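You operate a simulated robot arm through the tools that you are given. There is no shell and no other tool. Be economical: measure what you need, move in short steps, check, and stop when the job is done.

Carry out the task below with a simulated two-armed robot. There is one attempt and no reset: what you move stays moved.

TASK
Warm the long white cap and long purple cap tubes at 50 C in the grey heat block.
Fine: tubes go in only once the screen shows that heat, white cap in the red well, purple cap in the blue; when both cap dots are orange turn the dial to Off and leave them in.

The check looks at the end state, three seconds after you hand in, the way a careful person would. Anything else that was tipped, shoved, dropped, spilled or broken makes it a failure. A push-on lid holds only when it is set on centred and level and pressed home; a screw cap is set on level and turned clockwise until tight.

THE ROBOT
Two 7-joint arms with two-finger parallel grippers on one trunk, on a base that drives. Base frame: it is fixed to the floor where the robot stands at the start and does not move with it; the origin is under the middle of the robot, x ahead of it, y to its left, z up; the surface under the hand at the start is at about z = 90. Lengths are in cm, angles in rad, forces in N, time in s.
The left shoulder is at the start at [5, 16.8, 120.7], the right one opposite. With the tool pointing down near the work surface each hand reaches from about 20 to 66 cm from the robot's upright axis, wherever it stands, measured 20 degrees to its own side. Places, roughly: blue well [60, 0, 90]; heat block [60, 0, 90]; heat block dial [50, 0, 90]; long purple cap tube [100, -100, 100]; long white cap tube [100, -100, 100]; red well [60, 0, 90]. Payload 1.57 kg a hand.
Tool frame (each hand has its own): the origin (TCP) lies between the finger pads and is the grasp point; the fingertips stand 3 cm ahead of it; z points along the fingers, y is the line along which they close. The gripper opens to 8 cm. The fingers are 1.7 cm wide and 1.2 cm thick; the gripper's body (4 by 8.2 cm) begins 8 cm behind the TCP.
Orientation is that of the tool frame in the base frame, as a unit quaternion [w, x, y, z]. With the fingers straight down and closing along the base's y, the tool's x points along the base's -x, its y along +y and its z along -z.

THE INTERFACE
- The arms move only by the tool servo_tool. It takes "left_rows", "right_rows" or both (then of equal length, played together; a hand with none holds still); each is a list of rows, each an object (a shift or turn left out is 0, a gripper value left out holds the last) with "slide": the shift along the base's x, y, z in cm, a list of three; "angular": the turn, a rotation vector about the base's x, y, z in degrees, a list of three; "grip": the gripper command, from -1 (shut) to 1 (fully open), values between in proportion. In form: [{"slide": [dx, dy, dz], "angular": [ax, ay, az], "grip": grip}, ...]. A call has 1 to 10 rows; each row shifts and turns the commanded pose from where the row before left it. A row lasts 0.2 s, in which the tool goes at most 5 cm and 0.15 rad; a call with a longer step from one row to the next is refused whole, and so is a gripper value outside its range. A pose out of reach is approached as far as the arm can. The call stops where the force on the tool passes 60 N (or 10 N more than at its start, if that is more) or the arm is blocked; 0.2 s more then pass. The fingers move at their own pace (about 4.5 cm/s each) and stop on an object; they squeeze with about 41 N. The grip force told is the motor's: it shows also when the fingers shut on nothing. Time passes only in rows, and 0.2 s behind the last, so rows that do not move let the fingers close. It gives the time, the measured TCP pose, the force on the tool (base axes), the opening and the grip force at its end, in the units of the frame above (readings bear some noise), with the torque about the TCP (base axes, N m) and any sound that the robot's microphone picked up.
- Cameras (640 x 400 px; columns grow to the right, rows downward): "scene" is now at [13.15, -0.25, 142.34]; the picture's right is [0.01, -1.00, 0.00], its down [-0.45, -0.01, -0.89] and it looks along [0.89, 0.01, -0.45] (base axes); focal length 289 px, centre (320, 200). "left" rides on the left gripper at [7.2, 0.7, -12.2] in its tool frame; the picture's right is [-0.09, 1.00, 0.00], its down [-0.84, -0.08, -0.54] and it looks along [-0.54, -0.05, 0.84] (tool axes); focal length 238 px, centre (320, 200). "right" rides on the right gripper at [7.2, -0.7, -12.2] in its tool frame; the picture's right is [0.09, 1.00, 0.00], its down [-0.84, 0.08, -0.54] and it looks along [-0.54, 0.05, 0.84] (tool axes); focal length 238 px, centre (320, 200). There is no depth. A picture from a camera that has moved, and an enlarged one, comes with that camera's place and axes in the base frame and with its lens. The place of the scene camera against the robot may be out by one fixed shift of up to 1.2 cm in any direction.
- grab_frame(camera): a new picture of that camera. No time passes.
- slide_trunk(by): slides the trunk up (or, below 0, down) by that many cm; the arms and the scene camera ride with it, the base frame stays. It gives what a move gives, with no picture.
- roll_base(legs): drives the robot by 1 to 6 legs, each [ahead, left, turn to the left] in cm, cm and rad, along the robot's own axes; the way and the turn of a leg run together, so that a leg with both is an arc; at most 150 cm and 3.142 rad a leg. The arms and the cameras ride along, it lands a little off, and it stops where it bumps. It gives what a move gives.
- aim_head(pan, tilt): turns the head with the scene camera to pan (to the left, within 1.396 rad either way) and tilt (down, from -0.506 to 1.204), counted from straight ahead of the robot. It gives what a move gives.
- zoom(camera, box): a new picture of the part [left, top, right, bottom] of that camera's present view, enlarged. No time passes.
- close_job(): hands the job in; it is judged then, once.

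Work in short steps. Places have to be worked out from the pictures, the camera data and where the tool is seen: move nearer, look again, correct. Check each grasp and each placing, and mend what went wrong. You have 120 turns and 108 pictures in all, those below and enlarged ones among them. Open the grippers and draw the arms clear of the work before you hand the job in, unless the task says otherwise; then end with one line.

The tools are called after "Request:" by a JSON object that holds its "op" and its "data". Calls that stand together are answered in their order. servo_tool: Moves the arms, as the interface text tells. Its arguments: {"type":"object","properties":{"left_rows":{"type":"array","items":{"type":"object","properties":{"slide":{"type":"array","items":{"type":"number"}},"angular":{"type":"array","items":{"type":"number"}},"grip":{"type":"number"}}}},"right_rows":{"type":"array","items":{"type":"object","properties":{"slide":{"type":"array","items":{"type":"number"}},"angular":{"type":"array","items":{"type":"number"}},"grip":{"type":"number"}}}}},"required":[]} The other tools are called the same way: slide_trunk (by) slides the trunk up or down; roll_base (legs) drives the base; aim_head (pan, tilt) turns the head that bears the scene camera; grab_frame (camera) takes a picture; zoom (camera, box) takes an enlarged picture of a part of a camera's view; close_job () hands the job in.

At the start:

```text
t: 0.0
left_ee_pos: [40.86, 21.2, 130.66]
left_tool_rot: [0.0, -0.001, 1.0, 0.0]
left_ft_force: [0.0, -1.0, -0.4]
left_torque: [0.01, -0.03, -0.01]
left_grip_width: 8.01
left_grip_force: 0.0
right_ee_pos: [36.39, -18.98, 125.32]
right_tool_rot: [0.0, 0.001, 1.0, 0.0]
right_ft_force: [0.7, -0.2, 0.5]
right_torque: [0.02, -0.02, 0.0]
right_grip_width: 7.99
right_grip_force: 0.2
trunk travel left (down, up): [-37.5, 6.8]
robot x, y, heading: [0.21, 0.15, -0.002]
head pan, tilt: [0.012, 0.469]
```

scene: 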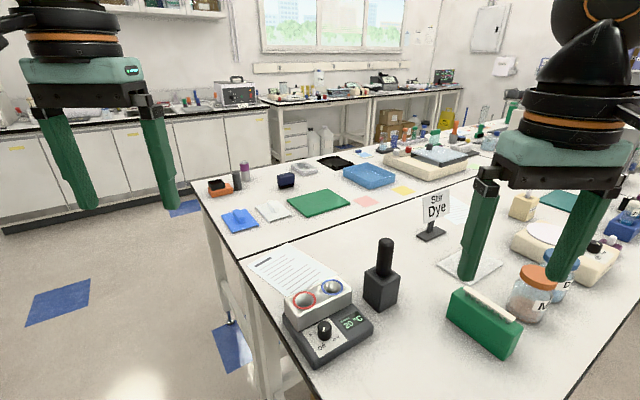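
right: 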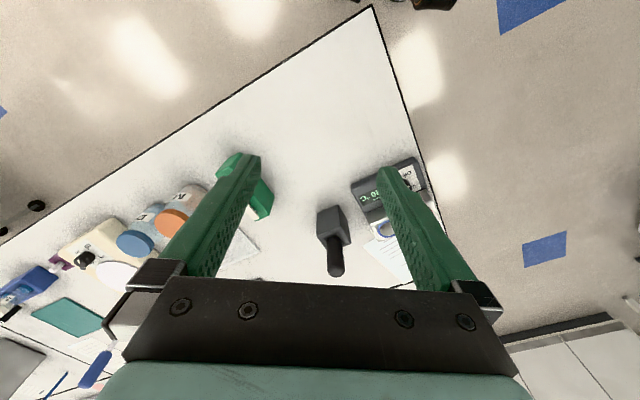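
left: 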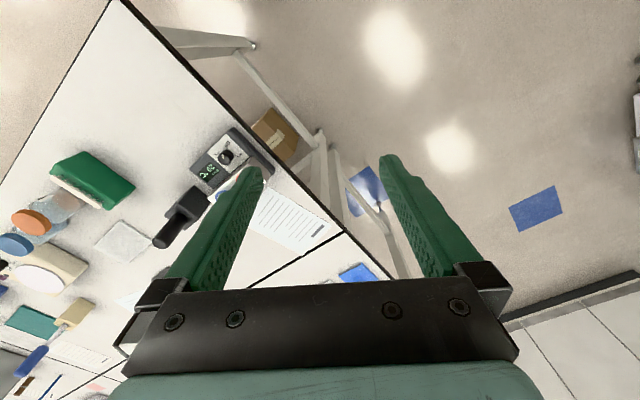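

I start by looking closely at the heat block and towards the right where the tubes should be.

Request:
{"op": "zoom", "data": {"camera": "scene", "box": [240, 240, 440, 365]}}

Request:
{"op": "aim_head", "data": {"pan": -0.7, "tilt": 0.45}}

Request:
{"op": "grab_frame", "data": {"camera": "scene"}}

```text
3.20 times, centred on (340, 302) of scene
camera zoom: at [13.15, -0.25, 142.34], right [0.01, -1.0, 0.0], down [-0.45, -0.01, -0.89], along [0.89, 0.01, -0.45], focal length 924 px, centre (256, -128)
```

zoom: 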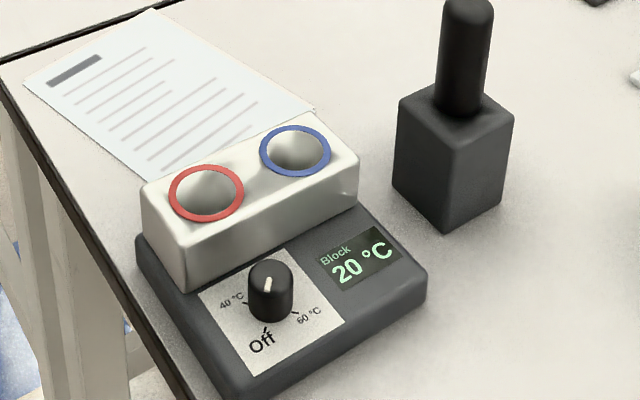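

```text
t: 1.1
left_ee_pos: [40.96, 21.32, 130.76]
left_tool_rot: [0.0, -0.001, 1.0, 0.0]
left_ft_force: [-0.1, 0.4, -0.6]
left_torque: [-0.01, 0.0, 0.05]
left_grip_width: 8.01
left_grip_force: 0.1
right_ee_pos: [36.36, -19.15, 125.24]
right_tool_rot: [0.0, 0.001, 1.0, 0.0]
right_ft_force: [0.6, 0.0, 0.2]
right_torque: [0.01, 0.0, -0.01]
right_grip_width: 7.99
right_grip_force: 0.0
trunk travel left (down, up): [-37.5, 6.8]
robot x, y, heading: [0.45, 0.37, 0.0]
head pan, tilt: [-0.7, 0.45]
```

```text
103 pictures are left
camera scene: at [11.02, -6.29, 142.52], right [-0.64, -0.77, 0.0], down [-0.33, 0.28, -0.9], along [0.69, -0.58, -0.44], focal length 289 px, centre (320, 200)
```

scene: 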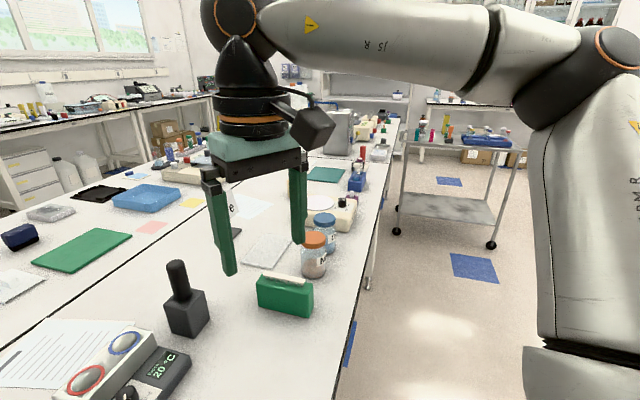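

The tubes are likely on the cart at the right. I zoom there.

Request:
{"op": "zoom", "data": {"camera": "scene", "box": [340, 90, 530, 209]}}

Request:
{"op": "zoom", "data": {"camera": "scene", "box": [260, 150, 400, 300]}}

```text
3.36 times, centred on (435, 150) of scene
camera zoom: at [11.02, -6.29, 142.52], right [-0.64, -0.77, 0.0], down [-0.33, 0.28, -0.9], along [0.69, -0.58, -0.44], focal length 971 px, centre (-67, 370)
```

zoom: 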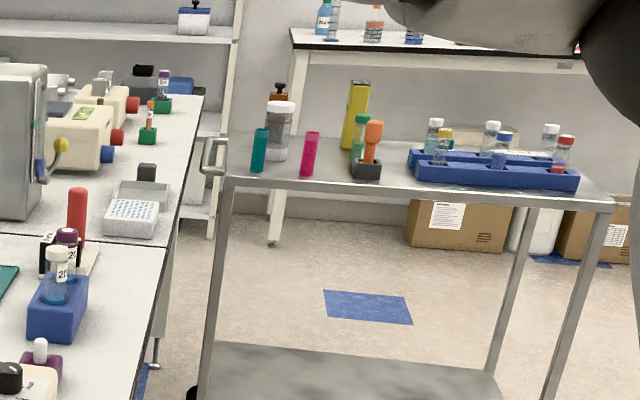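

```text
2.67 times, centred on (330, 225) of scene
camera zoom: at [11.02, -6.29, 142.52], right [-0.64, -0.77, 0.0], down [-0.33, 0.28, -0.9], along [0.69, -0.58, -0.44], focal length 770 px, centre (293, 133)
```

zoom: 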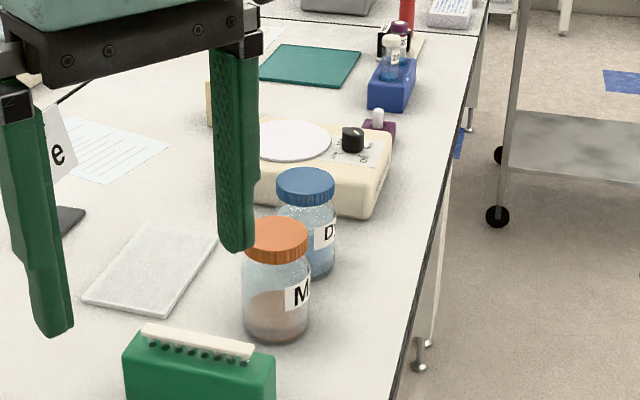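

Two racks exist; the one on the table at about (90,-92) holds a white- and a purple-capped tube. First the dial: the knob is near (50,-0.6); I bring the right hand over for a close look.

Request:
{"op": "servo_tool", "data": {"right_rows": [{"slide": [0.3, 3.5, -1.5]}, {"slide": [0.3, 3.5, -1.5]}, {"slide": [0.3, 3.5, -1.5]}, {"slide": [0.3, 3.5, -1.5]}, {"slide": [0.3, 3.5, -1.5]}, {}]}}

Request:
{"op": "grab_frame", "data": {"camera": "right"}}

```text
t: 2.5
left_ee_pos: [40.92, 21.23, 130.8]
left_tool_rot: [0.0, 0.0, 1.0, 0.0]
left_ft_force: [0.6, -0.1, 0.3]
left_torque: [-0.01, 0.0, 0.02]
left_grip_width: 7.98
left_grip_force: 0.1
right_ee_pos: [37.1, -12.25, 121.19]
right_tool_rot: [0.0, 0.001, 1.0, 0.0]
right_ft_force: [0.2, -0.4, 1.0]
right_torque: [0.04, -0.02, -0.02]
right_grip_width: 7.98
right_grip_force: 0.0
right hand out of reach, approached as far as the arm can: row 2, 3, 4, 5
trunk travel left (down, up): [-37.5, 6.8]
robot x, y, heading: [0.08, -0.1, -0.001]
head pan, tilt: [-0.7, 0.45]
```

```text
100 pictures are left
camera right: at [30.03, -12.83, 133.45], right [-0.09, 1.0, 0.0], down [0.84, 0.08, 0.54], along [0.54, 0.05, -0.84], focal length 238 px, centre (320, 200)
```

right: 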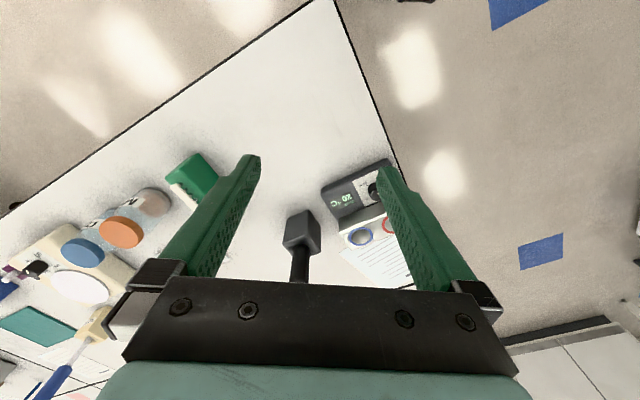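

The right hand cannot cross the middle line. I turn the base left 0.3 rad, putting the block in front of the right hand.

Request:
{"op": "roll_base", "data": {"legs": [[0, 0, 0.3]]}}

Request:
{"op": "grab_frame", "data": {"camera": "right"}}

```text
t: 3.9
left_ee_pos: [32.85, 32.43, 130.7]
left_tool_rot: [0.0, -0.151, 0.989, -0.001]
left_ft_force: [-1.0, 0.0, 0.0]
left_torque: [-0.03, 0.06, 0.03]
left_grip_width: 8.0
left_grip_force: 0.0
right_ee_pos: [39.17, -0.65, 121.21]
right_tool_rot: [0.0, -0.148, 0.989, -0.001]
right_ft_force: [0.0, 0.8, -0.4]
right_torque: [-0.03, 0.02, 0.0]
right_grip_width: 8.0
right_grip_force: 0.0
trunk travel left (down, up): [-37.5, 6.8]
robot x, y, heading: [0.21, -0.38, 0.302]
head pan, tilt: [-0.7, 0.45]
```

```text
99 pictures are left
camera right: at [32.5, -3.37, 133.47], right [-0.38, 0.92, 0.0], down [0.78, 0.32, 0.54], along [0.5, 0.21, -0.84], focal length 238 px, centre (320, 200)
```

right: 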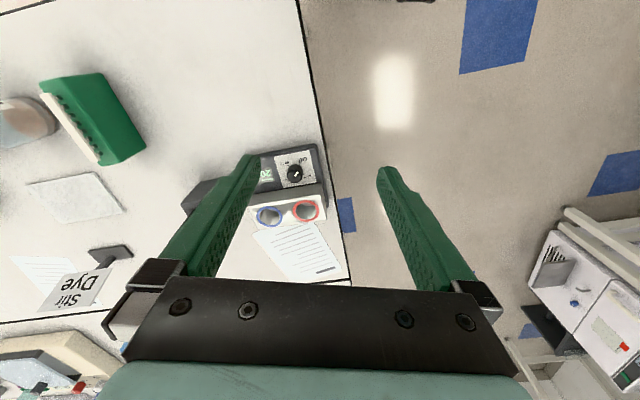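

Now the block is well placed; I zoom on the dial face.

Request:
{"op": "zoom", "data": {"camera": "right", "box": [230, 130, 350, 230]}}

```text
4.00 times, centred on (290, 180) of right
camera zoom: at [32.5, -3.37, 133.47], right [-0.38, 0.92, 0.0], down [0.78, 0.32, 0.54], along [0.5, 0.21, -0.84], focal length 953 px, centre (440, 280)
```

zoom: 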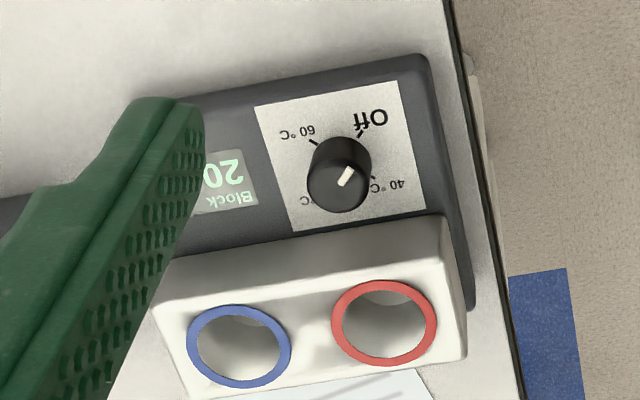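

The knob's pointer is at Off; labels run clockwise Off, 40, (50 hidden behind knob), 60, so 50 should be about half a turn. I bring the right hand above the knob at about (51.5,-0.2), part-opened.

Request:
{"op": "servo_tool", "data": {"right_rows": [{"slide": [2.3, 0.09, -3.2], "grip": 0.1}, {"slide": [2.3, 0.09, -3.2]}, {"slide": [2.3, 0.09, -3.2]}, {"slide": [2.3, 0.09, -3.2]}, {"slide": [2.3, 0.09, -3.2]}, {}]}}

Request:
{"op": "grab_frame", "data": {"camera": "right"}}

Request:
{"op": "aim_head", "data": {"pan": -0.3, "tilt": 0.7}}

Request:
{"op": "grab_frame", "data": {"camera": "scene"}}

```text
t: 5.2
left_ee_pos: [32.89, 32.4, 130.78]
left_tool_rot: [0.0, -0.149, 0.989, 0.0]
left_ft_force: [0.3, 0.3, 0.4]
left_torque: [-0.02, 0.0, 0.03]
left_grip_width: 7.99
left_grip_force: 0.0
right_ee_pos: [50.24, -1.67, 105.31]
right_tool_rot: [0.001, -0.149, 0.989, 0.001]
right_ft_force: [0.3, 0.3, -0.9]
right_torque: [-0.01, 0.02, -0.01]
right_grip_width: 4.41
right_grip_force: 0.0
right hand out of reach, approached as far as the arm can: row 4, 5
trunk travel left (down, up): [-37.5, 6.8]
robot x, y, heading: [0.65, 0.19, 0.295]
head pan, tilt: [-0.7, 0.45]
```

```text
97 pictures are left
camera right: at [43.59, -4.38, 117.52], right [-0.38, 0.92, 0.0], down [0.78, 0.32, 0.54], along [0.5, 0.21, -0.84], focal length 238 px, centre (320, 200)
```

right: 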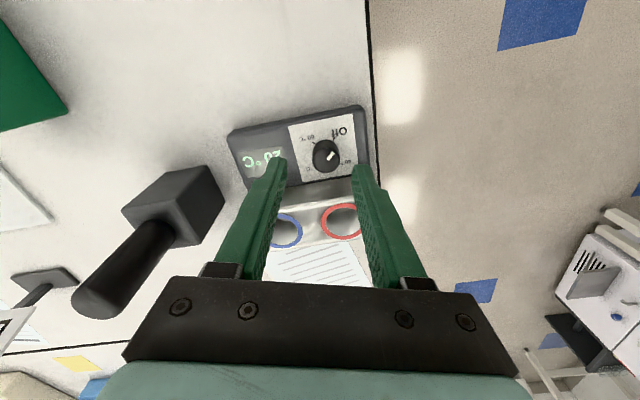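

```text
t: 6.1
left_ee_pos: [32.8, 32.43, 130.77]
left_tool_rot: [0.0, -0.15, 0.989, -0.001]
left_ft_force: [0.0, 0.4, 0.2]
left_torque: [0.01, -0.01, 0.01]
left_grip_width: 8.01
left_grip_force: 0.0
right_ee_pos: [50.32, -1.62, 105.26]
right_tool_rot: [0.001, -0.148, 0.989, 0.001]
right_ft_force: [-0.4, 0.3, -0.7]
right_torque: [-0.04, -0.01, -0.02]
right_grip_width: 4.41
right_grip_force: 0.1
trunk travel left (down, up): [-37.5, 6.8]
robot x, y, heading: [0.3, 0.06, 0.299]
head pan, tilt: [-0.3, 0.7]
```

```text
96 pictures are left
camera scene: at [12.3, 0.81, 140.3], right [0.0, -1.0, 0.0], down [-0.64, 0.0, -0.77], along [0.77, 0.0, -0.64], focal length 289 px, centre (320, 200)
```

scene: 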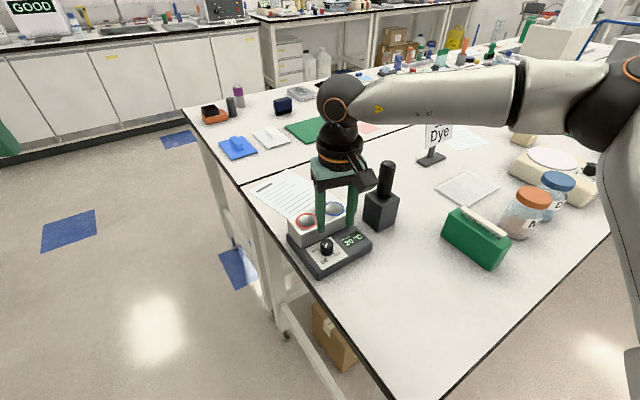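

The hand stalled inward again (reach limit near the middle). I turn the base left a further 0.25 rad so the knob sits more to the right hand's side.

Request:
{"op": "roll_base", "data": {"legs": [[0, 0, 0.25]]}}

Request:
{"op": "servo_tool", "data": {"right_rows": [{"slide": [1.1, -2.6, 0]}, {"slide": [1.1, -2.6, 0]}, {"slide": [1.1, -2.6, 0]}, {}]}}

```text
t: 7.4
left_ee_pos: [23.74, 39.49, 130.69]
left_tool_rot: [0.0, -0.271, 0.963, 0.0]
left_ft_force: [-0.1, 0.1, 0.7]
left_torque: [0.01, 0.0, -0.02]
left_grip_width: 8.0
left_grip_force: 0.0
right_ee_pos: [49.03, 10.77, 105.22]
right_tool_rot: [0.0, -0.27, 0.963, 0.001]
right_ft_force: [0.2, -0.4, -0.3]
right_torque: [-0.02, -0.01, -0.01]
right_grip_width: 4.37
right_grip_force: 0.0
trunk travel left (down, up): [-37.5, 6.8]
robot x, y, heading: [0.2, -0.08, 0.551]
head pan, tilt: [-0.3, 0.7]
```

```text
t: 8.4
left_ee_pos: [23.81, 39.55, 130.78]
left_tool_rot: [0.0, -0.271, 0.963, 0.0]
left_ft_force: [-0.3, -0.1, -0.2]
left_torque: [-0.02, 0.0, -0.02]
left_grip_width: 8.02
left_grip_force: 0.0
right_ee_pos: [52.24, 2.67, 105.06]
right_tool_rot: [0.0, -0.271, 0.963, 0.002]
right_ft_force: [0.7, -0.7, 0.0]
right_torque: [0.0, 0.02, -0.03]
right_grip_width: 4.4
right_grip_force: 0.1
trunk travel left (down, up): [-37.5, 6.8]
robot x, y, heading: [-0.11, -0.25, 0.548]
head pan, tilt: [-0.3, 0.7]
```

Request:
{"op": "servo_tool", "data": {"right_rows": [{"slide": [-0.6, -1.6, -0.5]}, {"slide": [-0.6, -1.6, -0.5]}, {}]}}

Request:
{"op": "grab_frame", "data": {"camera": "right"}}

Request:
{"op": "zoom", "data": {"camera": "scene", "box": [320, 150, 520, 300]}}

```text
t: 9.2
left_ee_pos: [23.89, 39.51, 130.73]
left_tool_rot: [0.0, -0.271, 0.963, 0.0]
left_ft_force: [0.5, -0.2, -0.9]
left_torque: [0.0, 0.0, -0.01]
left_grip_width: 8.02
left_grip_force: 0.0
right_ee_pos: [51.12, -0.29, 104.32]
right_tool_rot: [0.0, -0.27, 0.963, 0.001]
right_ft_force: [0.5, 0.5, -1.4]
right_torque: [0.0, -0.02, -0.01]
right_grip_width: 4.4
right_grip_force: 0.2
trunk travel left (down, up): [-37.5, 6.8]
robot x, y, heading: [-0.43, 0.27, 0.551]
head pan, tilt: [-0.3, 0.7]
```

```text
95 pictures are left
camera right: at [45.42, -4.64, 116.53], right [-0.6, 0.8, 0.0], down [0.67, 0.5, 0.54], along [0.44, 0.33, -0.84], focal length 238 px, centre (320, 200)
```

right: 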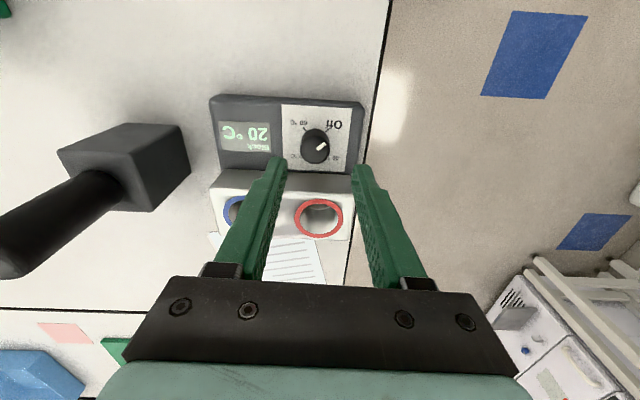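

```text
2.67 times, centred on (420, 225) of scene
camera zoom: at [11.64, 3.82, 140.3], right [0.25, -0.97, 0.0], down [-0.62, -0.16, -0.76], along [0.74, 0.19, -0.64], focal length 770 px, centre (53, 133)
```

zoom: 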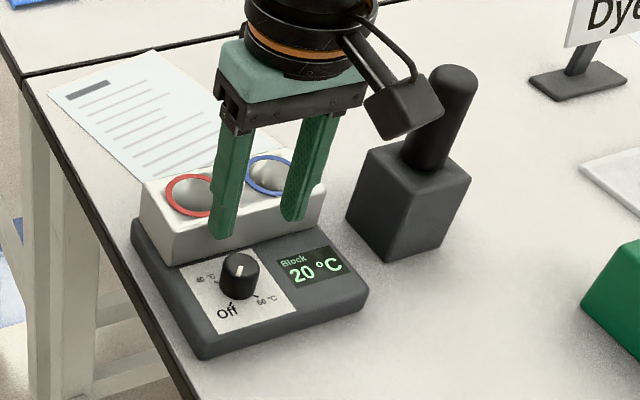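

Request:
{"op": "zoom", "data": {"camera": "right", "box": [270, 95, 370, 175]}}

```text
5.00 times, centred on (320, 135) of right
camera zoom: at [45.42, -4.64, 116.53], right [-0.6, 0.8, 0.0], down [0.67, 0.5, 0.54], along [0.44, 0.33, -0.84], focal length 1192 px, centre (320, 525)
```

zoom: 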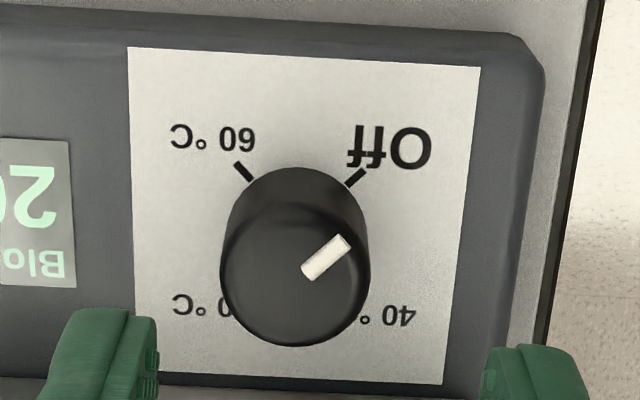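

Pointer is plainly at Off, 50 lies diagonally opposite (half turn clockwise past 40). Knob centre is about (51.9,-0.3), diameter 2.6. I centre on it and descend partway.

Request:
{"op": "servo_tool", "data": {"right_rows": [{"slide": [0.7, 0, -1.5]}, {"slide": [0, 0, -1.5]}, {"slide": [0, 0, -1.0]}, {}]}}

Request:
{"op": "grab_frame", "data": {"camera": "right"}}

Request:
{"op": "zoom", "data": {"camera": "scene", "box": [320, 150, 480, 270]}}

```text
t: 10.2
left_ee_pos: [23.92, 39.42, 130.76]
left_tool_rot: [-0.001, -0.272, 0.962, -0.001]
left_ft_force: [0.9, -0.4, 0.7]
left_torque: [0.0, 0.0, -0.01]
left_grip_width: 7.99
left_grip_force: 0.0
right_ee_pos: [51.84, -0.37, 100.31]
right_tool_rot: [0.001, -0.27, 0.963, 0.001]
right_ft_force: [0.3, -0.5, -0.4]
right_torque: [0.01, 0.0, -0.01]
right_grip_width: 4.38
right_grip_force: 0.0
trunk travel left (down, up): [-37.5, 6.8]
robot x, y, heading: [0.39, -0.03, 0.547]
head pan, tilt: [-0.3, 0.7]
```

```text
92 pictures are left
camera right: at [46.15, -4.55, 112.62], right [-0.6, 0.8, 0.0], down [0.67, 0.5, 0.54], along [0.44, 0.33, -0.84], focal length 238 px, centre (320, 200)
```

right: 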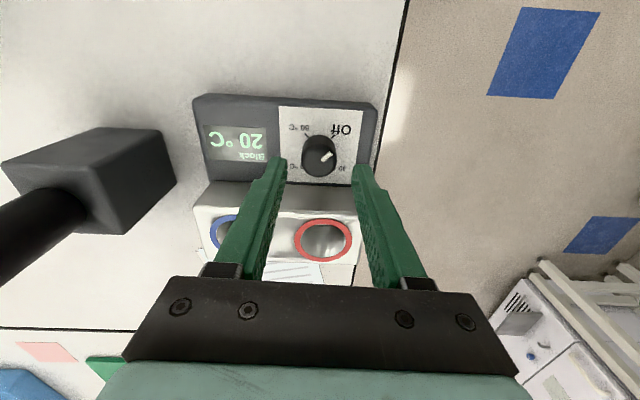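

```text
3.33 times, centred on (400, 210) of scene
camera zoom: at [11.63, 3.79, 140.3], right [0.25, -0.97, 0.0], down [-0.62, -0.16, -0.77], along [0.74, 0.19, -0.64], focal length 963 px, centre (53, 167)
```

zoom: 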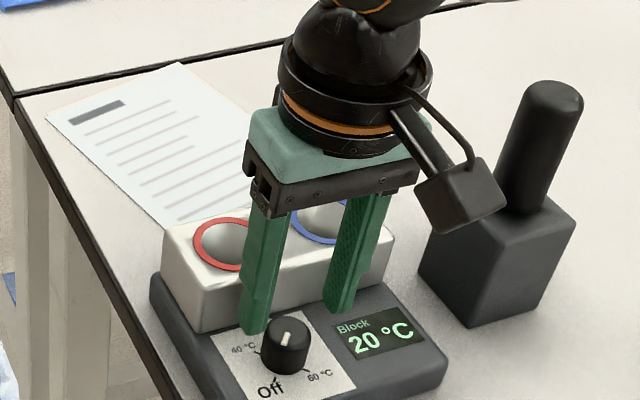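

Readings agree: knob top about z 96.5 under the fingers. I descend 2 cm and close.

Request:
{"op": "servo_tool", "data": {"right_rows": [{"slide": [0, 0.2, -0.7]}, {"slide": [0, 0, -0.6]}, {"slide": [0, 0, -0.6]}, {}]}}

Request:
{"op": "zoom", "data": {"camera": "scene", "box": [320, 150, 480, 270]}}

Request:
{"op": "zoom", "data": {"camera": "right", "box": [220, 90, 420, 215]}}

```text
t: 11.2
left_ee_pos: [23.92, 39.52, 130.84]
left_tool_rot: [0.0, -0.271, 0.962, 0.0]
left_ft_force: [-0.4, -0.1, -0.4]
left_torque: [0.01, 0.01, 0.03]
left_grip_width: 8.03
left_grip_force: 0.1
right_ee_pos: [51.93, -0.18, 98.39]
right_tool_rot: [0.001, -0.269, 0.963, 0.001]
right_ft_force: [-0.3, -0.5, 0.0]
right_torque: [0.0, 0.03, -0.01]
right_grip_width: 4.4
right_grip_force: 0.2
trunk travel left (down, up): [-37.5, 6.8]
robot x, y, heading: [-0.02, -0.35, 0.546]
head pan, tilt: [-0.3, 0.7]
```

```text
3.33 times, centred on (400, 210) of scene
camera zoom: at [11.64, 3.8, 140.3], right [0.25, -0.97, 0.0], down [-0.62, -0.16, -0.77], along [0.74, 0.19, -0.64], focal length 963 px, centre (53, 167)
```

zoom: 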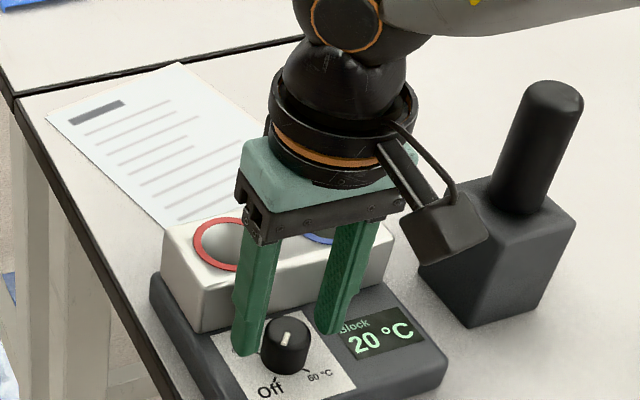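

```text
3.20 times, centred on (320, 152) of right
camera zoom: at [46.16, -4.37, 110.65], right [-0.6, 0.8, 0.0], down [0.67, 0.5, 0.54], along [0.44, 0.33, -0.84], focal length 763 px, centre (320, 352)
```

zoom: 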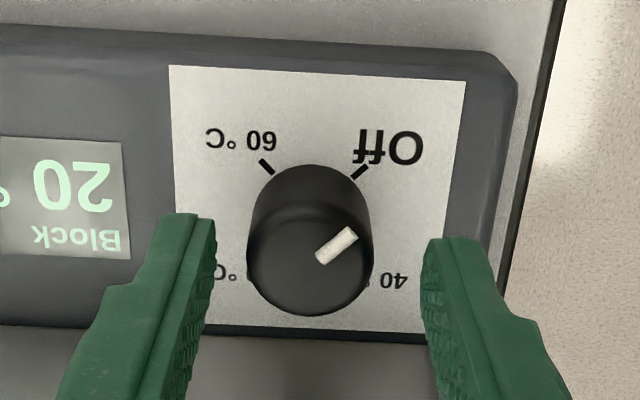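

Fingers sit about 0.6 cm beyond the knob's centre; I shift back toward the robot and close.

Request:
{"op": "servo_tool", "data": {"right_rows": [{"slide": [-0.45, -0.35, 0]}, {"grip": -0.2}, {"grip": -1}, {}, {}]}}

Request:
{"op": "zoom", "data": {"camera": "right", "box": [220, 90, 420, 215]}}

```text
t: 12.4
left_ee_pos: [23.82, 39.28, 130.84]
left_tool_rot: [0.0, -0.271, 0.963, 0.0]
left_ft_force: [-0.2, 0.4, 0.1]
left_torque: [-0.02, 0.03, 0.01]
left_grip_width: 8.0
left_grip_force: 0.0
right_ee_pos: [51.56, -0.68, 98.37]
right_tool_rot: [0.001, -0.27, 0.963, 0.001]
right_ft_force: [2.1, -5.9, 0.5]
right_torque: [-0.41, -0.09, -0.08]
right_grip_width: 2.74
right_grip_force: 38.0
trunk travel left (down, up): [-37.5, 6.8]
robot x, y, heading: [0.06, -0.3, 0.546]
head pan, tilt: [-0.3, 0.7]
```

```text
3.20 times, centred on (320, 152) of right
camera zoom: at [45.75, -4.84, 110.57], right [-0.6, 0.8, 0.0], down [0.67, 0.5, 0.54], along [0.44, 0.32, -0.84], focal length 763 px, centre (320, 352)
```

zoom: 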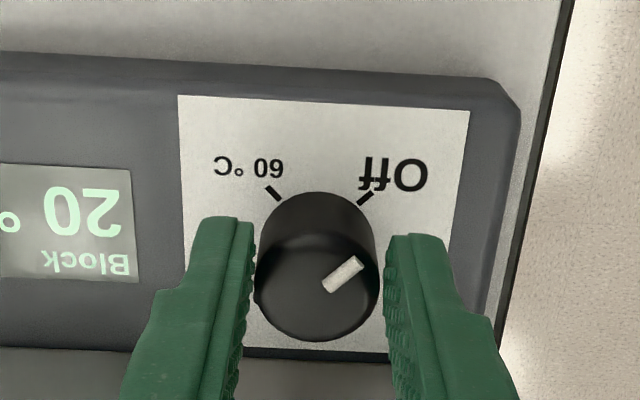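

The knob is gripped (2.74 cm). I turn it clockwise about 80°.

Request:
{"op": "servo_tool", "data": {"right_rows": [{"angular": [0, 0, -8]}, {"angular": [0, 0, -8]}, {"angular": [0, 0, -8]}, {"angular": [0, 0, -8]}, {"angular": [0, 0, -8]}, {"angular": [0, 0, -8]}, {"angular": [0, 0, -8]}, {"angular": [0, 0, -8]}, {"angular": [0, 0, -8]}, {"angular": [0, 0, -8]}]}}

Request:
{"op": "zoom", "data": {"camera": "scene", "box": [320, 150, 480, 270]}}

```text
t: 14.6
left_ee_pos: [24.05, 39.89, 130.51]
left_tool_rot: [-0.001, -0.271, 0.962, -0.003]
left_ft_force: [0.6, 0.0, -0.6]
left_torque: [-0.03, -0.04, -0.01]
left_grip_width: 8.0
left_grip_force: 0.0
right_ee_pos: [51.66, 0.14, 98.47]
right_tool_rot: [0.001, 0.414, 0.91, 0.005]
right_ft_force: [-2.6, 31.7, -22.2]
right_torque: [0.76, 0.32, 0.11]
right_grip_width: 2.79
right_grip_force: 38.7
trunk travel left (down, up): [-37.5, 6.8]
robot x, y, heading: [-0.08, -0.21, 0.549]
head pan, tilt: [-0.3, 0.7]
```

```text
3.33 times, centred on (400, 210) of scene
camera zoom: at [11.82, 4.2, 140.26], right [0.25, -0.97, 0.0], down [-0.63, -0.16, -0.76], along [0.74, 0.19, -0.65], focal length 963 px, centre (53, 167)
```

zoom: 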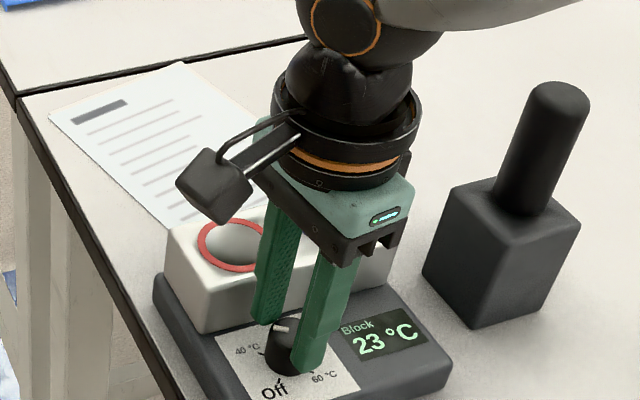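

The block is heating (23 °C). The side force shows my grip was about 0.6 cm off the knob's axis, which is near (52.1,-0.35). I ease the fingers slightly, recentre and regrip.

Request:
{"op": "servo_tool", "data": {"right_rows": [{"slide": [0, 0.8, 0]}, {"grip": -0.2}, {}, {"slide": [0.42, -0.48, 0.2]}, {}, {"grip": -1}, {}, {}]}}

Request:
{"op": "zoom", "data": {"camera": "right", "box": [220, 90, 420, 215]}}

Request:
{"op": "zoom", "data": {"camera": "scene", "box": [320, 150, 480, 270]}}

```text
t: 16.4
left_ee_pos: [24.05, 39.53, 130.83]
left_tool_rot: [0.0, -0.271, 0.963, 0.0]
left_ft_force: [-0.9, -0.2, 0.0]
left_torque: [0.03, 0.03, -0.04]
left_grip_width: 8.01
left_grip_force: 0.0
right_ee_pos: [51.98, -0.09, 98.57]
right_tool_rot: [0.003, 0.412, 0.911, 0.002]
right_ft_force: [3.7, 1.7, 0.3]
right_torque: [-0.29, -0.32, 0.01]
right_grip_width: 2.74
right_grip_force: 37.5
trunk travel left (down, up): [-37.5, 6.8]
robot x, y, heading: [0.01, -0.23, 0.547]
head pan, tilt: [-0.3, 0.7]
```

```text
3.20 times, centred on (320, 152) of right
camera zoom: at [46.73, 4.92, 110.84], right [0.69, 0.73, 0.0], down [0.61, -0.58, 0.54], along [0.4, -0.37, -0.84], focal length 763 px, centre (320, 352)
```

zoom: 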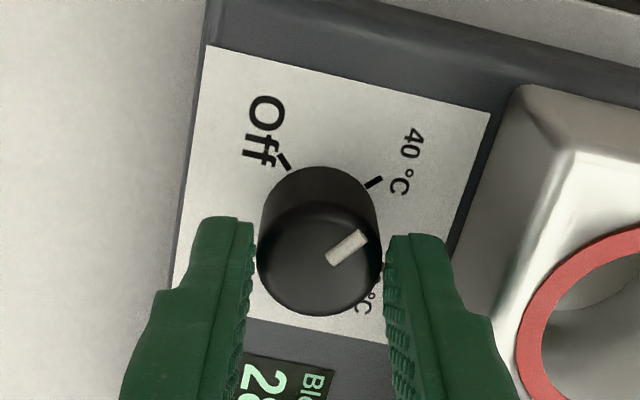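

```text
3.33 times, centred on (400, 210) of scene
camera zoom: at [11.67, 3.82, 140.29], right [0.25, -0.97, 0.0], down [-0.62, -0.16, -0.76], along [0.74, 0.19, -0.64], focal length 963 px, centre (53, 167)
```

zoom: 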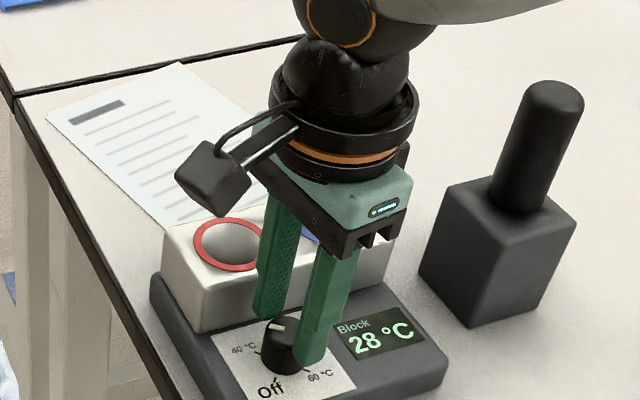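

Pointer is near 40. I continue clockwise another 80°.

Request:
{"op": "servo_tool", "data": {"right_rows": [{"angular": [0, 0, -8]}, {"angular": [0, 0, -8]}, {"angular": [0, 0, -8]}, {"angular": [0, 0, -8]}, {"angular": [0, 0, -8]}, {"angular": [0, 0, -8]}, {"angular": [0, 0, -8]}, {"angular": [0, 0, -8]}, {"angular": [0, 0, -8]}, {"angular": [0, 0, -8]}]}}

```text
t: 18.6
left_ee_pos: [24.04, 39.48, 130.75]
left_tool_rot: [-0.001, -0.271, 0.962, 0.0]
left_ft_force: [-0.3, 0.2, 0.2]
left_torque: [-0.01, 0.0, 0.0]
left_grip_width: 8.01
left_grip_force: 0.2
right_ee_pos: [52.14, -0.3, 98.48]
right_tool_rot: [0.001, 0.902, 0.431, 0.001]
right_ft_force: [20.1, -0.5, 10.0]
right_torque: [-0.64, -0.02, 0.03]
right_grip_width: 2.75
right_grip_force: 38.3
trunk travel left (down, up): [-37.5, 6.8]
robot x, y, heading: [0.09, -0.36, 0.543]
head pan, tilt: [-0.3, 0.7]
```

Request:
{"op": "servo_tool", "data": {"right_rows": [{"slide": [0.2, 0, 0], "angular": [0, 0, -7]}, {"angular": [0, 0, -7]}, {"angular": [0, 0, -6]}, {}]}}

Request:
{"op": "zoom", "data": {"camera": "right", "box": [170, 60, 450, 235]}}

```text
t: 19.6
left_ee_pos: [23.92, 39.49, 130.72]
left_tool_rot: [0.0, -0.272, 0.962, -0.001]
left_ft_force: [-0.4, -0.6, -0.3]
left_torque: [0.03, 0.02, 0.0]
left_grip_width: 8.02
left_grip_force: 0.1
right_ee_pos: [52.14, -0.11, 98.56]
right_tool_rot: [0.001, 0.963, 0.269, 0.0]
right_ft_force: [14.1, -2.5, 7.2]
right_torque: [0.31, -0.88, 0.01]
right_grip_width: 2.73
right_grip_force: 39.1
trunk travel left (down, up): [-37.5, 6.8]
robot x, y, heading: [-0.18, 0.02, 0.549]
head pan, tilt: [-0.3, 0.7]
```

```text
2.29 times, centred on (310, 148) of right
camera zoom: at [58.07, 4.24, 110.85], right [0.59, -0.8, 0.0], down [-0.68, -0.5, 0.54], along [-0.44, -0.32, -0.84], focal length 545 px, centre (343, 320)
```

zoom: 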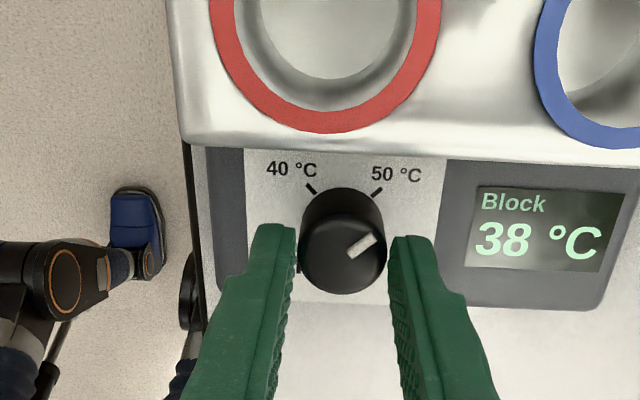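

The pointer is at 50 °C and it is heating. I release and lift.

Request:
{"op": "servo_tool", "data": {"right_rows": [{"slide": [-0.2, 0, 0], "grip": 0.1}, {}, {}, {"slide": [0, 0, 2]}, {"slide": [0, 0, 4]}, {"slide": [0, 0, 4]}, {"slide": [0, 0, 4]}, {"slide": [0, 0, 4]}, {}]}}

Request:
{"op": "zoom", "data": {"camera": "right", "box": [200, 60, 480, 235]}}

```text
t: 21.6
left_ee_pos: [23.87, 39.53, 130.69]
left_tool_rot: [0.0, -0.272, 0.962, 0.0]
left_ft_force: [0.2, -0.1, -0.1]
left_torque: [-0.02, -0.01, 0.01]
left_grip_width: 8.0
left_grip_force: 0.1
right_ee_pos: [51.81, -0.2, 116.6]
right_tool_rot: [0.001, 0.962, 0.271, 0.0]
right_ft_force: [-0.4, 0.0, -0.4]
right_torque: [0.0, 0.0, -0.02]
right_grip_width: 4.43
right_grip_force: 0.1
trunk travel left (down, up): [-37.5, 6.8]
robot x, y, heading: [0.23, -0.13, 0.547]
head pan, tilt: [-0.3, 0.7]
```

```text
2.29 times, centred on (340, 148) of right
camera zoom: at [57.75, 4.28, 128.88], right [0.6, -0.8, 0.0], down [-0.67, -0.5, 0.54], along [-0.44, -0.33, -0.84], focal length 545 px, centre (274, 320)
```

zoom: 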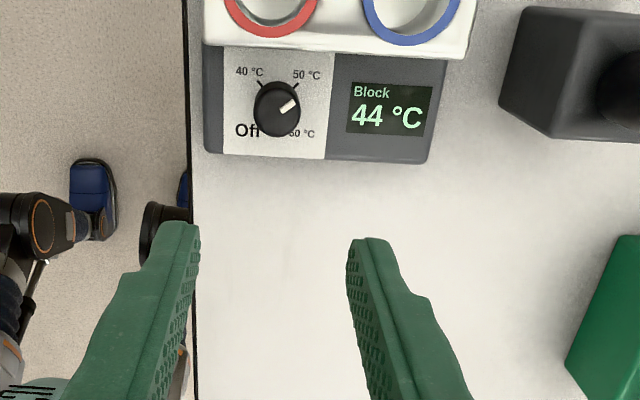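

44 °C and rising. I raise, retract and unwind the right wrist before driving.

Request:
{"op": "servo_tool", "data": {"right_rows": [{"slide": [-1.5, -1, 2], "angular": [0, 0, 8.5]}, {"slide": [-1.5, -1, 2], "angular": [0, 0, 8.5]}, {"slide": [-1.5, -1, 2], "angular": [0, 0, 8.5]}, {"slide": [-1.5, -1, 2], "angular": [0, 0, 8.5]}, {"slide": [-1.5, -1, 2], "angular": [0, 0, 8.5]}, {"slide": [-1.5, -1, 2], "angular": [0, 0, 8.5]}, {"slide": [-1.5, -1, 1], "angular": [0, 0, 8.5]}, {"angular": [0, 0, 8.5]}, {"angular": [0, 0, 8.5]}, {"angular": [0, 0, 8.5]}]}}

Request:
{"op": "servo_tool", "data": {"right_rows": [{"angular": [0, 0, 8.6]}, {"angular": [0, 0, 8.6]}, {"angular": [0, 0, 8.6]}, {"angular": [0, 0, 8.6]}, {"angular": [0, 0, 8.6]}, {"angular": [0, 0, 8.6]}, {"angular": [0, 0, 8.6]}, {"angular": [0, 0, 8.6]}, {"angular": [0, 0, 8.6]}, {"angular": [0, 0, 8.6]}]}}

Request:
{"op": "aim_head", "data": {"pan": -0.9, "tilt": 0.6}}

Request:
{"op": "grab_frame", "data": {"camera": "scene"}}

```text
t: 23.8
left_ee_pos: [23.86, 39.54, 130.77]
left_tool_rot: [0.0, -0.271, 0.962, 0.0]
left_ft_force: [-0.4, -0.1, 0.2]
left_torque: [-0.01, 0.0, 0.0]
left_grip_width: 8.02
left_grip_force: 0.0
right_ee_pos: [41.43, -7.14, 129.65]
right_tool_rot: [0.002, 0.526, 0.851, 0.0]
right_ft_force: [-0.4, 0.1, -0.5]
right_torque: [0.02, -0.02, -0.02]
right_grip_width: 4.38
right_grip_force: 0.1
trunk travel left (down, up): [-37.5, 6.8]
robot x, y, heading: [0.2, -0.12, 0.549]
head pan, tilt: [-0.3, 0.7]
```

```text
t: 26.0
left_ee_pos: [23.9, 39.49, 130.73]
left_tool_rot: [0.0, -0.271, 0.963, 0.0]
left_ft_force: [-0.2, 0.2, 0.0]
left_torque: [0.0, 0.03, 0.05]
left_grip_width: 8.0
left_grip_force: 0.1
right_ee_pos: [41.34, -7.11, 129.46]
right_tool_rot: [0.001, -0.196, 0.981, 0.001]
right_ft_force: [0.0, -0.3, 0.4]
right_torque: [-0.02, -0.03, -0.02]
right_grip_width: 4.39
right_grip_force: 0.1
trunk travel left (down, up): [-37.5, 6.8]
robot x, y, heading: [0.01, 0.25, 0.55]
head pan, tilt: [-0.3, 0.7]
```

```text
t: 27.0
left_ee_pos: [23.82, 39.51, 130.87]
left_tool_rot: [0.0, -0.272, 0.962, 0.0]
left_ft_force: [0.0, 0.0, 0.2]
left_torque: [0.05, 0.0, 0.0]
left_grip_width: 7.99
left_grip_force: 0.1
right_ee_pos: [41.42, -7.13, 129.48]
right_tool_rot: [0.001, -0.194, 0.981, 0.001]
right_ft_force: [-0.1, 0.2, -1.2]
right_torque: [0.0, 0.03, -0.02]
right_grip_width: 4.37
right_grip_force: 0.0
trunk travel left (down, up): [-37.5, 6.8]
robot x, y, heading: [-0.53, 0.01, 0.55]
head pan, tilt: [-0.901, 0.6]
```

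```text
82 pictures are left
camera scene: at [11.7, -1.33, 141.16], right [-0.34, -0.94, 0.0], down [-0.53, 0.19, -0.82], along [0.77, -0.28, -0.57], focal length 289 px, centre (320, 200)
```

scene: 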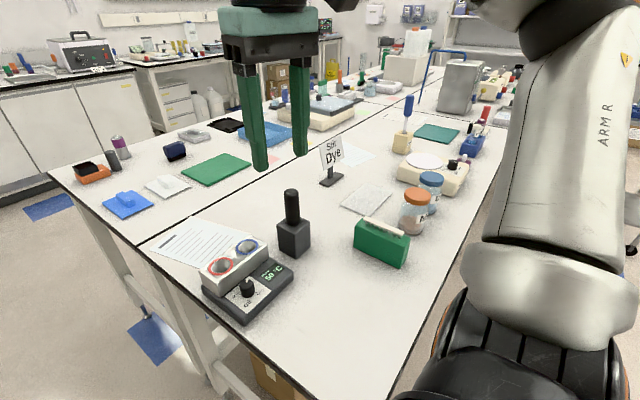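

The screen already shows 50 °C. Now I drive: back a little from the edge, then sideways right along the table towards the tube rack.

Request:
{"op": "roll_base", "data": {"legs": [[-14, 0, 0.02], [0, -85, 0]]}}

Request:
{"op": "aim_head", "data": {"pan": -0.5, "tilt": 0.75}}

Request:
{"op": "grab_frame", "data": {"camera": "scene"}}

```text
t: 35.6
left_ee_pos: [56.06, -37.54, 130.66]
left_tool_rot: [-0.001, -0.284, 0.959, 0.0]
left_ft_force: [-0.4, -0.1, -1.0]
left_torque: [-0.04, 0.0, -0.01]
left_grip_width: 8.01
left_grip_force: 0.0
right_ee_pos: [74.85, -83.79, 129.53]
right_tool_rot: [0.0, -0.207, 0.978, 0.001]
right_ft_force: [-0.1, 0.1, -1.0]
right_torque: [-0.01, 0.01, 0.02]
right_grip_width: 4.43
right_grip_force: 0.1
trunk travel left (down, up): [-37.5, 6.8]
robot x, y, heading: [33.24, -77.45, 0.573]
head pan, tilt: [-0.901, 0.6]
```

```text
t: 36.5
left_ee_pos: [56.13, -37.63, 130.83]
left_tool_rot: [0.0, -0.285, 0.959, 0.001]
left_ft_force: [-0.6, 0.0, -0.4]
left_torque: [-0.02, -0.02, 0.01]
left_grip_width: 7.99
left_grip_force: 0.0
right_ee_pos: [74.75, -83.71, 129.48]
right_tool_rot: [0.001, -0.206, 0.979, 0.002]
right_ft_force: [-0.3, 0.0, 0.2]
right_torque: [0.03, -0.03, 0.02]
right_grip_width: 4.41
right_grip_force: 0.2
trunk travel left (down, up): [-37.5, 6.8]
robot x, y, heading: [33.15, -77.77, 0.569]
head pan, tilt: [-0.499, 0.75]
```

```text
81 pictures are left
camera scene: at [44.91, -75.24, 139.87], right [0.07, -1.0, 0.0], down [-0.68, -0.05, -0.73], along [0.73, 0.05, -0.68], focal length 289 px, centre (320, 200)
```

scene: 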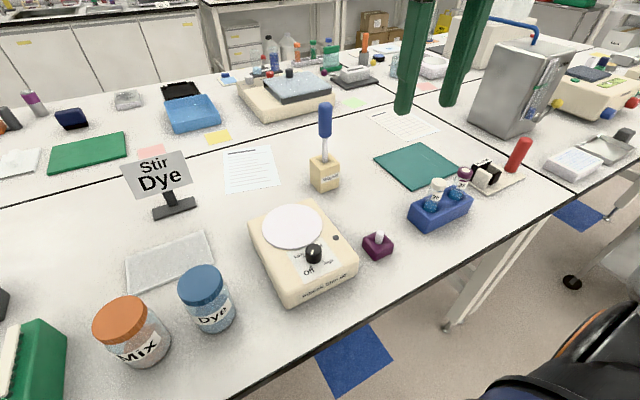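

Request:
{"op": "zoom", "data": {"camera": "scene", "box": [380, 120, 540, 240]}}

```text
3.33 times, centred on (460, 180) of scene
camera zoom: at [44.91, -75.24, 139.87], right [0.07, -1.0, 0.0], down [-0.68, -0.05, -0.73], along [0.73, 0.05, -0.68], focal length 963 px, centre (-147, 267)
```

zoom: 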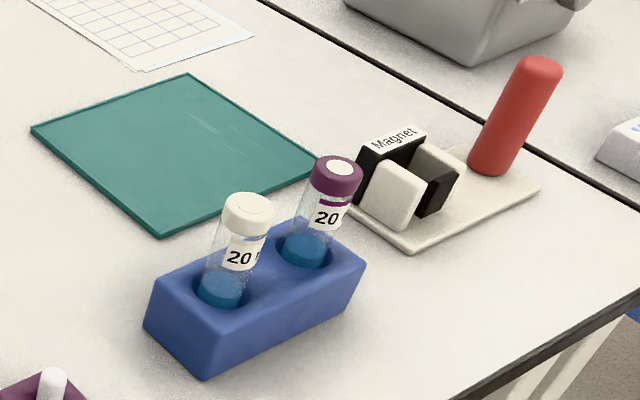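

The rack holds the white- and purple-capped long tubes (caps near (93,-96.7) and (97.5,-103.5), tops at z≈101.6). I shift right 30 so the right hand can take the purple one.

Request:
{"op": "roll_base", "data": {"legs": [[0, -30, 0]]}}

Request:
{"op": "servo_tool", "data": {"right_rows": [{"slide": [0.8, 0.5, -3], "grip": 0.25}, {"slide": [0.8, 0.5, -3]}, {"slide": [0.8, 0.5, -3]}, {}]}}

Request:
{"op": "grab_frame", "data": {"camera": "right"}}

Request:
{"op": "grab_frame", "data": {"camera": "scene"}}

```text
t: 39.7
left_ee_pos: [72.63, -63.1, 130.8]
left_tool_rot: [0.0, -0.284, 0.959, -0.001]
left_ft_force: [-0.5, -0.3, 0.7]
left_torque: [-0.04, 0.0, -0.03]
left_grip_width: 8.01
left_grip_force: 0.1
right_ee_pos: [91.18, -109.36, 129.47]
right_tool_rot: [0.001, -0.207, 0.978, 0.002]
right_ft_force: [0.6, 0.4, -0.1]
right_torque: [0.01, 0.02, -0.01]
right_grip_width: 4.43
right_grip_force: 0.1
trunk travel left (down, up): [-37.5, 6.8]
robot x, y, heading: [49.51, -103.07, 0.572]
head pan, tilt: [-0.499, 0.75]
```

```text
t: 40.7
left_ee_pos: [72.57, -63.04, 130.71]
left_tool_rot: [0.0, -0.284, 0.959, 0.0]
left_ft_force: [-0.5, 0.0, 0.5]
left_torque: [-0.01, 0.02, 0.02]
left_grip_width: 7.98
left_grip_force: 0.0
right_ee_pos: [93.72, -107.83, 120.62]
right_tool_rot: [0.001, -0.206, 0.978, 0.002]
right_ft_force: [-0.6, 0.7, 1.0]
right_torque: [-0.05, -0.02, -0.01]
right_grip_width: 5.0
right_grip_force: 0.0
trunk travel left (down, up): [-37.5, 6.8]
robot x, y, heading: [49.98, -102.74, 0.572]
head pan, tilt: [-0.499, 0.75]
```

```text
79 pictures are left
camera right: at [87.46, -111.26, 132.93], right [-0.49, 0.87, 0.0], down [0.73, 0.41, 0.54], along [0.47, 0.27, -0.84], focal length 238 px, centre (320, 200)
```

right: 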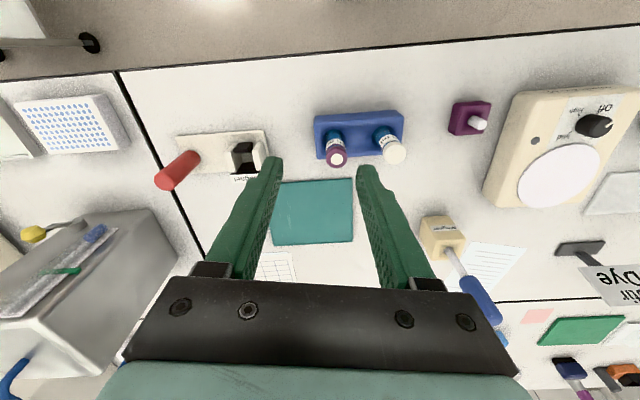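

```text
78 pictures are left
camera scene: at [61.36, -100.73, 139.88], right [0.07, -1.0, 0.0], down [-0.68, -0.05, -0.73], along [0.73, 0.05, -0.68], focal length 289 px, centre (320, 200)
```

scene: 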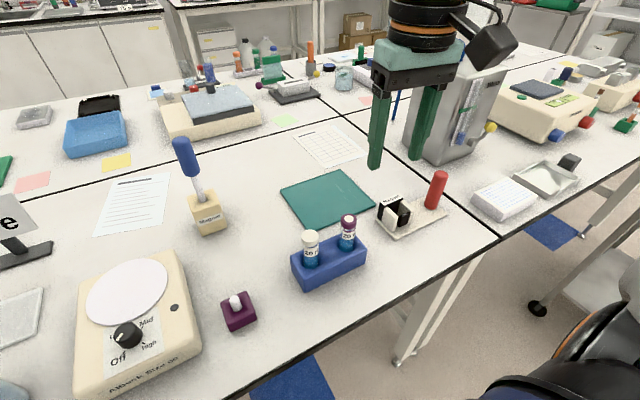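

Both cameras agree: purple cap at (97.7,-102.5). I bring the right hand above it and align the yaw with the rack.

Request:
{"op": "servo_tool", "data": {"right_rows": [{"slide": [1.0, 1.35, -2.5], "angular": [0, 0, 4.5]}, {"slide": [1.0, 1.35, -2.5], "angular": [0, 0, 4.5]}, {"slide": [1.0, 1.35, -2.5]}, {"slide": [1.0, 1.3, -2.5]}, {}]}}

Request:
{"op": "grab_frame", "data": {"camera": "right"}}

Request:
{"op": "zoom", "data": {"camera": "scene", "box": [260, 150, 460, 300]}}

```text
t: 41.9
left_ee_pos: [72.64, -63.13, 130.65]
left_tool_rot: [0.0, -0.284, 0.959, 0.0]
left_ft_force: [-0.4, 0.2, 0.0]
left_torque: [0.02, -0.01, 0.01]
left_grip_width: 8.0
left_grip_force: 0.0
right_ee_pos: [97.69, -102.56, 110.56]
right_tool_rot: [0.001, -0.282, 0.959, 0.002]
right_ft_force: [0.3, 0.3, -1.0]
right_torque: [-0.01, 0.0, 0.01]
right_grip_width: 5.02
right_grip_force: 0.0
trunk travel left (down, up): [-37.5, 6.8]
robot x, y, heading: [49.59, -102.72, 0.573]
head pan, tilt: [-0.499, 0.75]
```

```text
77 pictures are left
camera right: at [92.1, -106.89, 122.74], right [-0.62, 0.79, 0.0], down [0.66, 0.52, 0.54], along [0.43, 0.34, -0.84], focal length 238 px, centre (320, 200)
```

right: 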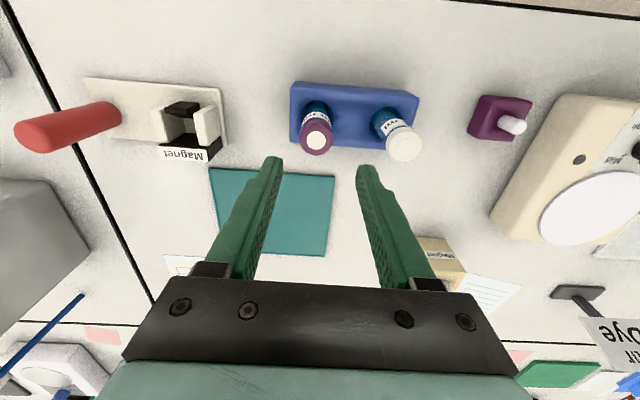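

```text
2.67 times, centred on (360, 225) of scene
camera zoom: at [61.37, -100.76, 139.88], right [0.07, -1.0, 0.0], down [-0.68, -0.05, -0.73], along [0.73, 0.05, -0.68], focal length 770 px, centre (213, 133)
```

zoom: 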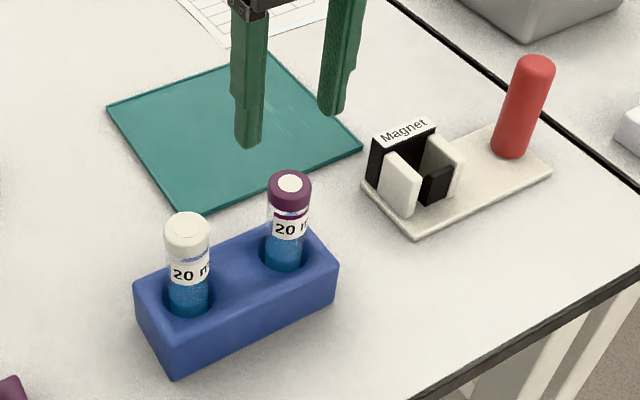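

Refined purple cap at about (98.1,-102.6). I adjust and descend to just above.

Request:
{"op": "servo_tool", "data": {"right_rows": [{"slide": [0.4, -0.05, -2.5]}, {"slide": [0, 0, -2]}, {}]}}

Request:
{"op": "grab_frame", "data": {"camera": "right"}}

Request:
{"op": "zoom", "data": {"camera": "scene", "box": [260, 150, 460, 300]}}

```text
t: 42.7
left_ee_pos: [72.74, -63.04, 130.72]
left_tool_rot: [0.0, -0.284, 0.959, 0.0]
left_ft_force: [0.5, 0.2, -0.2]
left_torque: [-0.01, 0.07, -0.02]
left_grip_width: 8.02
left_grip_force: 0.1
right_ee_pos: [98.03, -102.49, 106.11]
right_tool_rot: [0.001, -0.283, 0.959, 0.001]
right_ft_force: [-0.5, -0.8, 0.9]
right_torque: [0.01, -0.01, 0.01]
right_grip_width: 4.99
right_grip_force: 0.1
trunk travel left (down, up): [-37.5, 6.8]
robot x, y, heading: [49.73, -103.12, 0.575]
head pan, tilt: [-0.499, 0.75]
```

```text
75 pictures are left
camera right: at [92.4, -106.97, 118.28], right [-0.62, 0.79, 0.0], down [0.66, 0.52, 0.54], along [0.43, 0.34, -0.84], focal length 238 px, centre (320, 200)
```

right: 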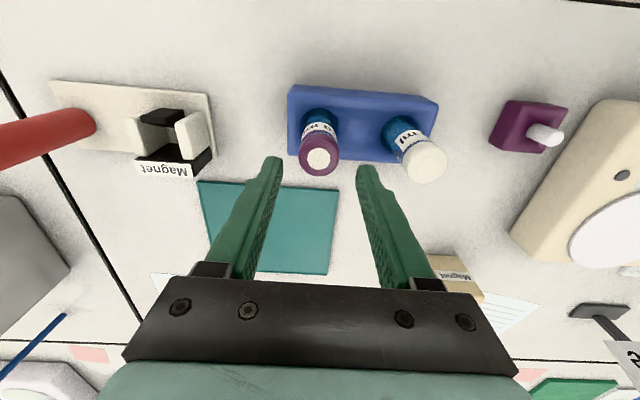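

```text
2.67 times, centred on (360, 225) of scene
camera zoom: at [61.39, -100.73, 139.87], right [0.07, -1.0, 0.0], down [-0.68, -0.05, -0.73], along [0.73, 0.05, -0.68], focal length 770 px, centre (213, 133)
```

zoom: 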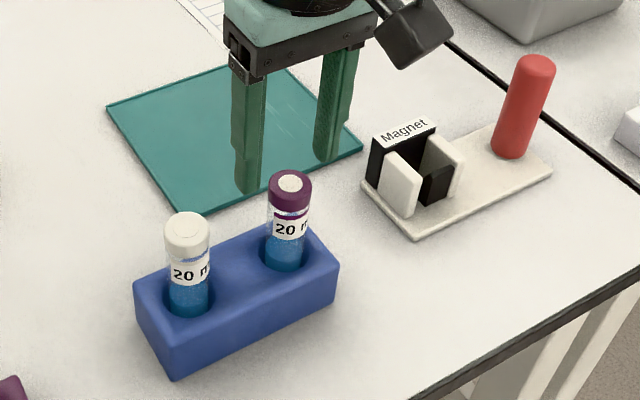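

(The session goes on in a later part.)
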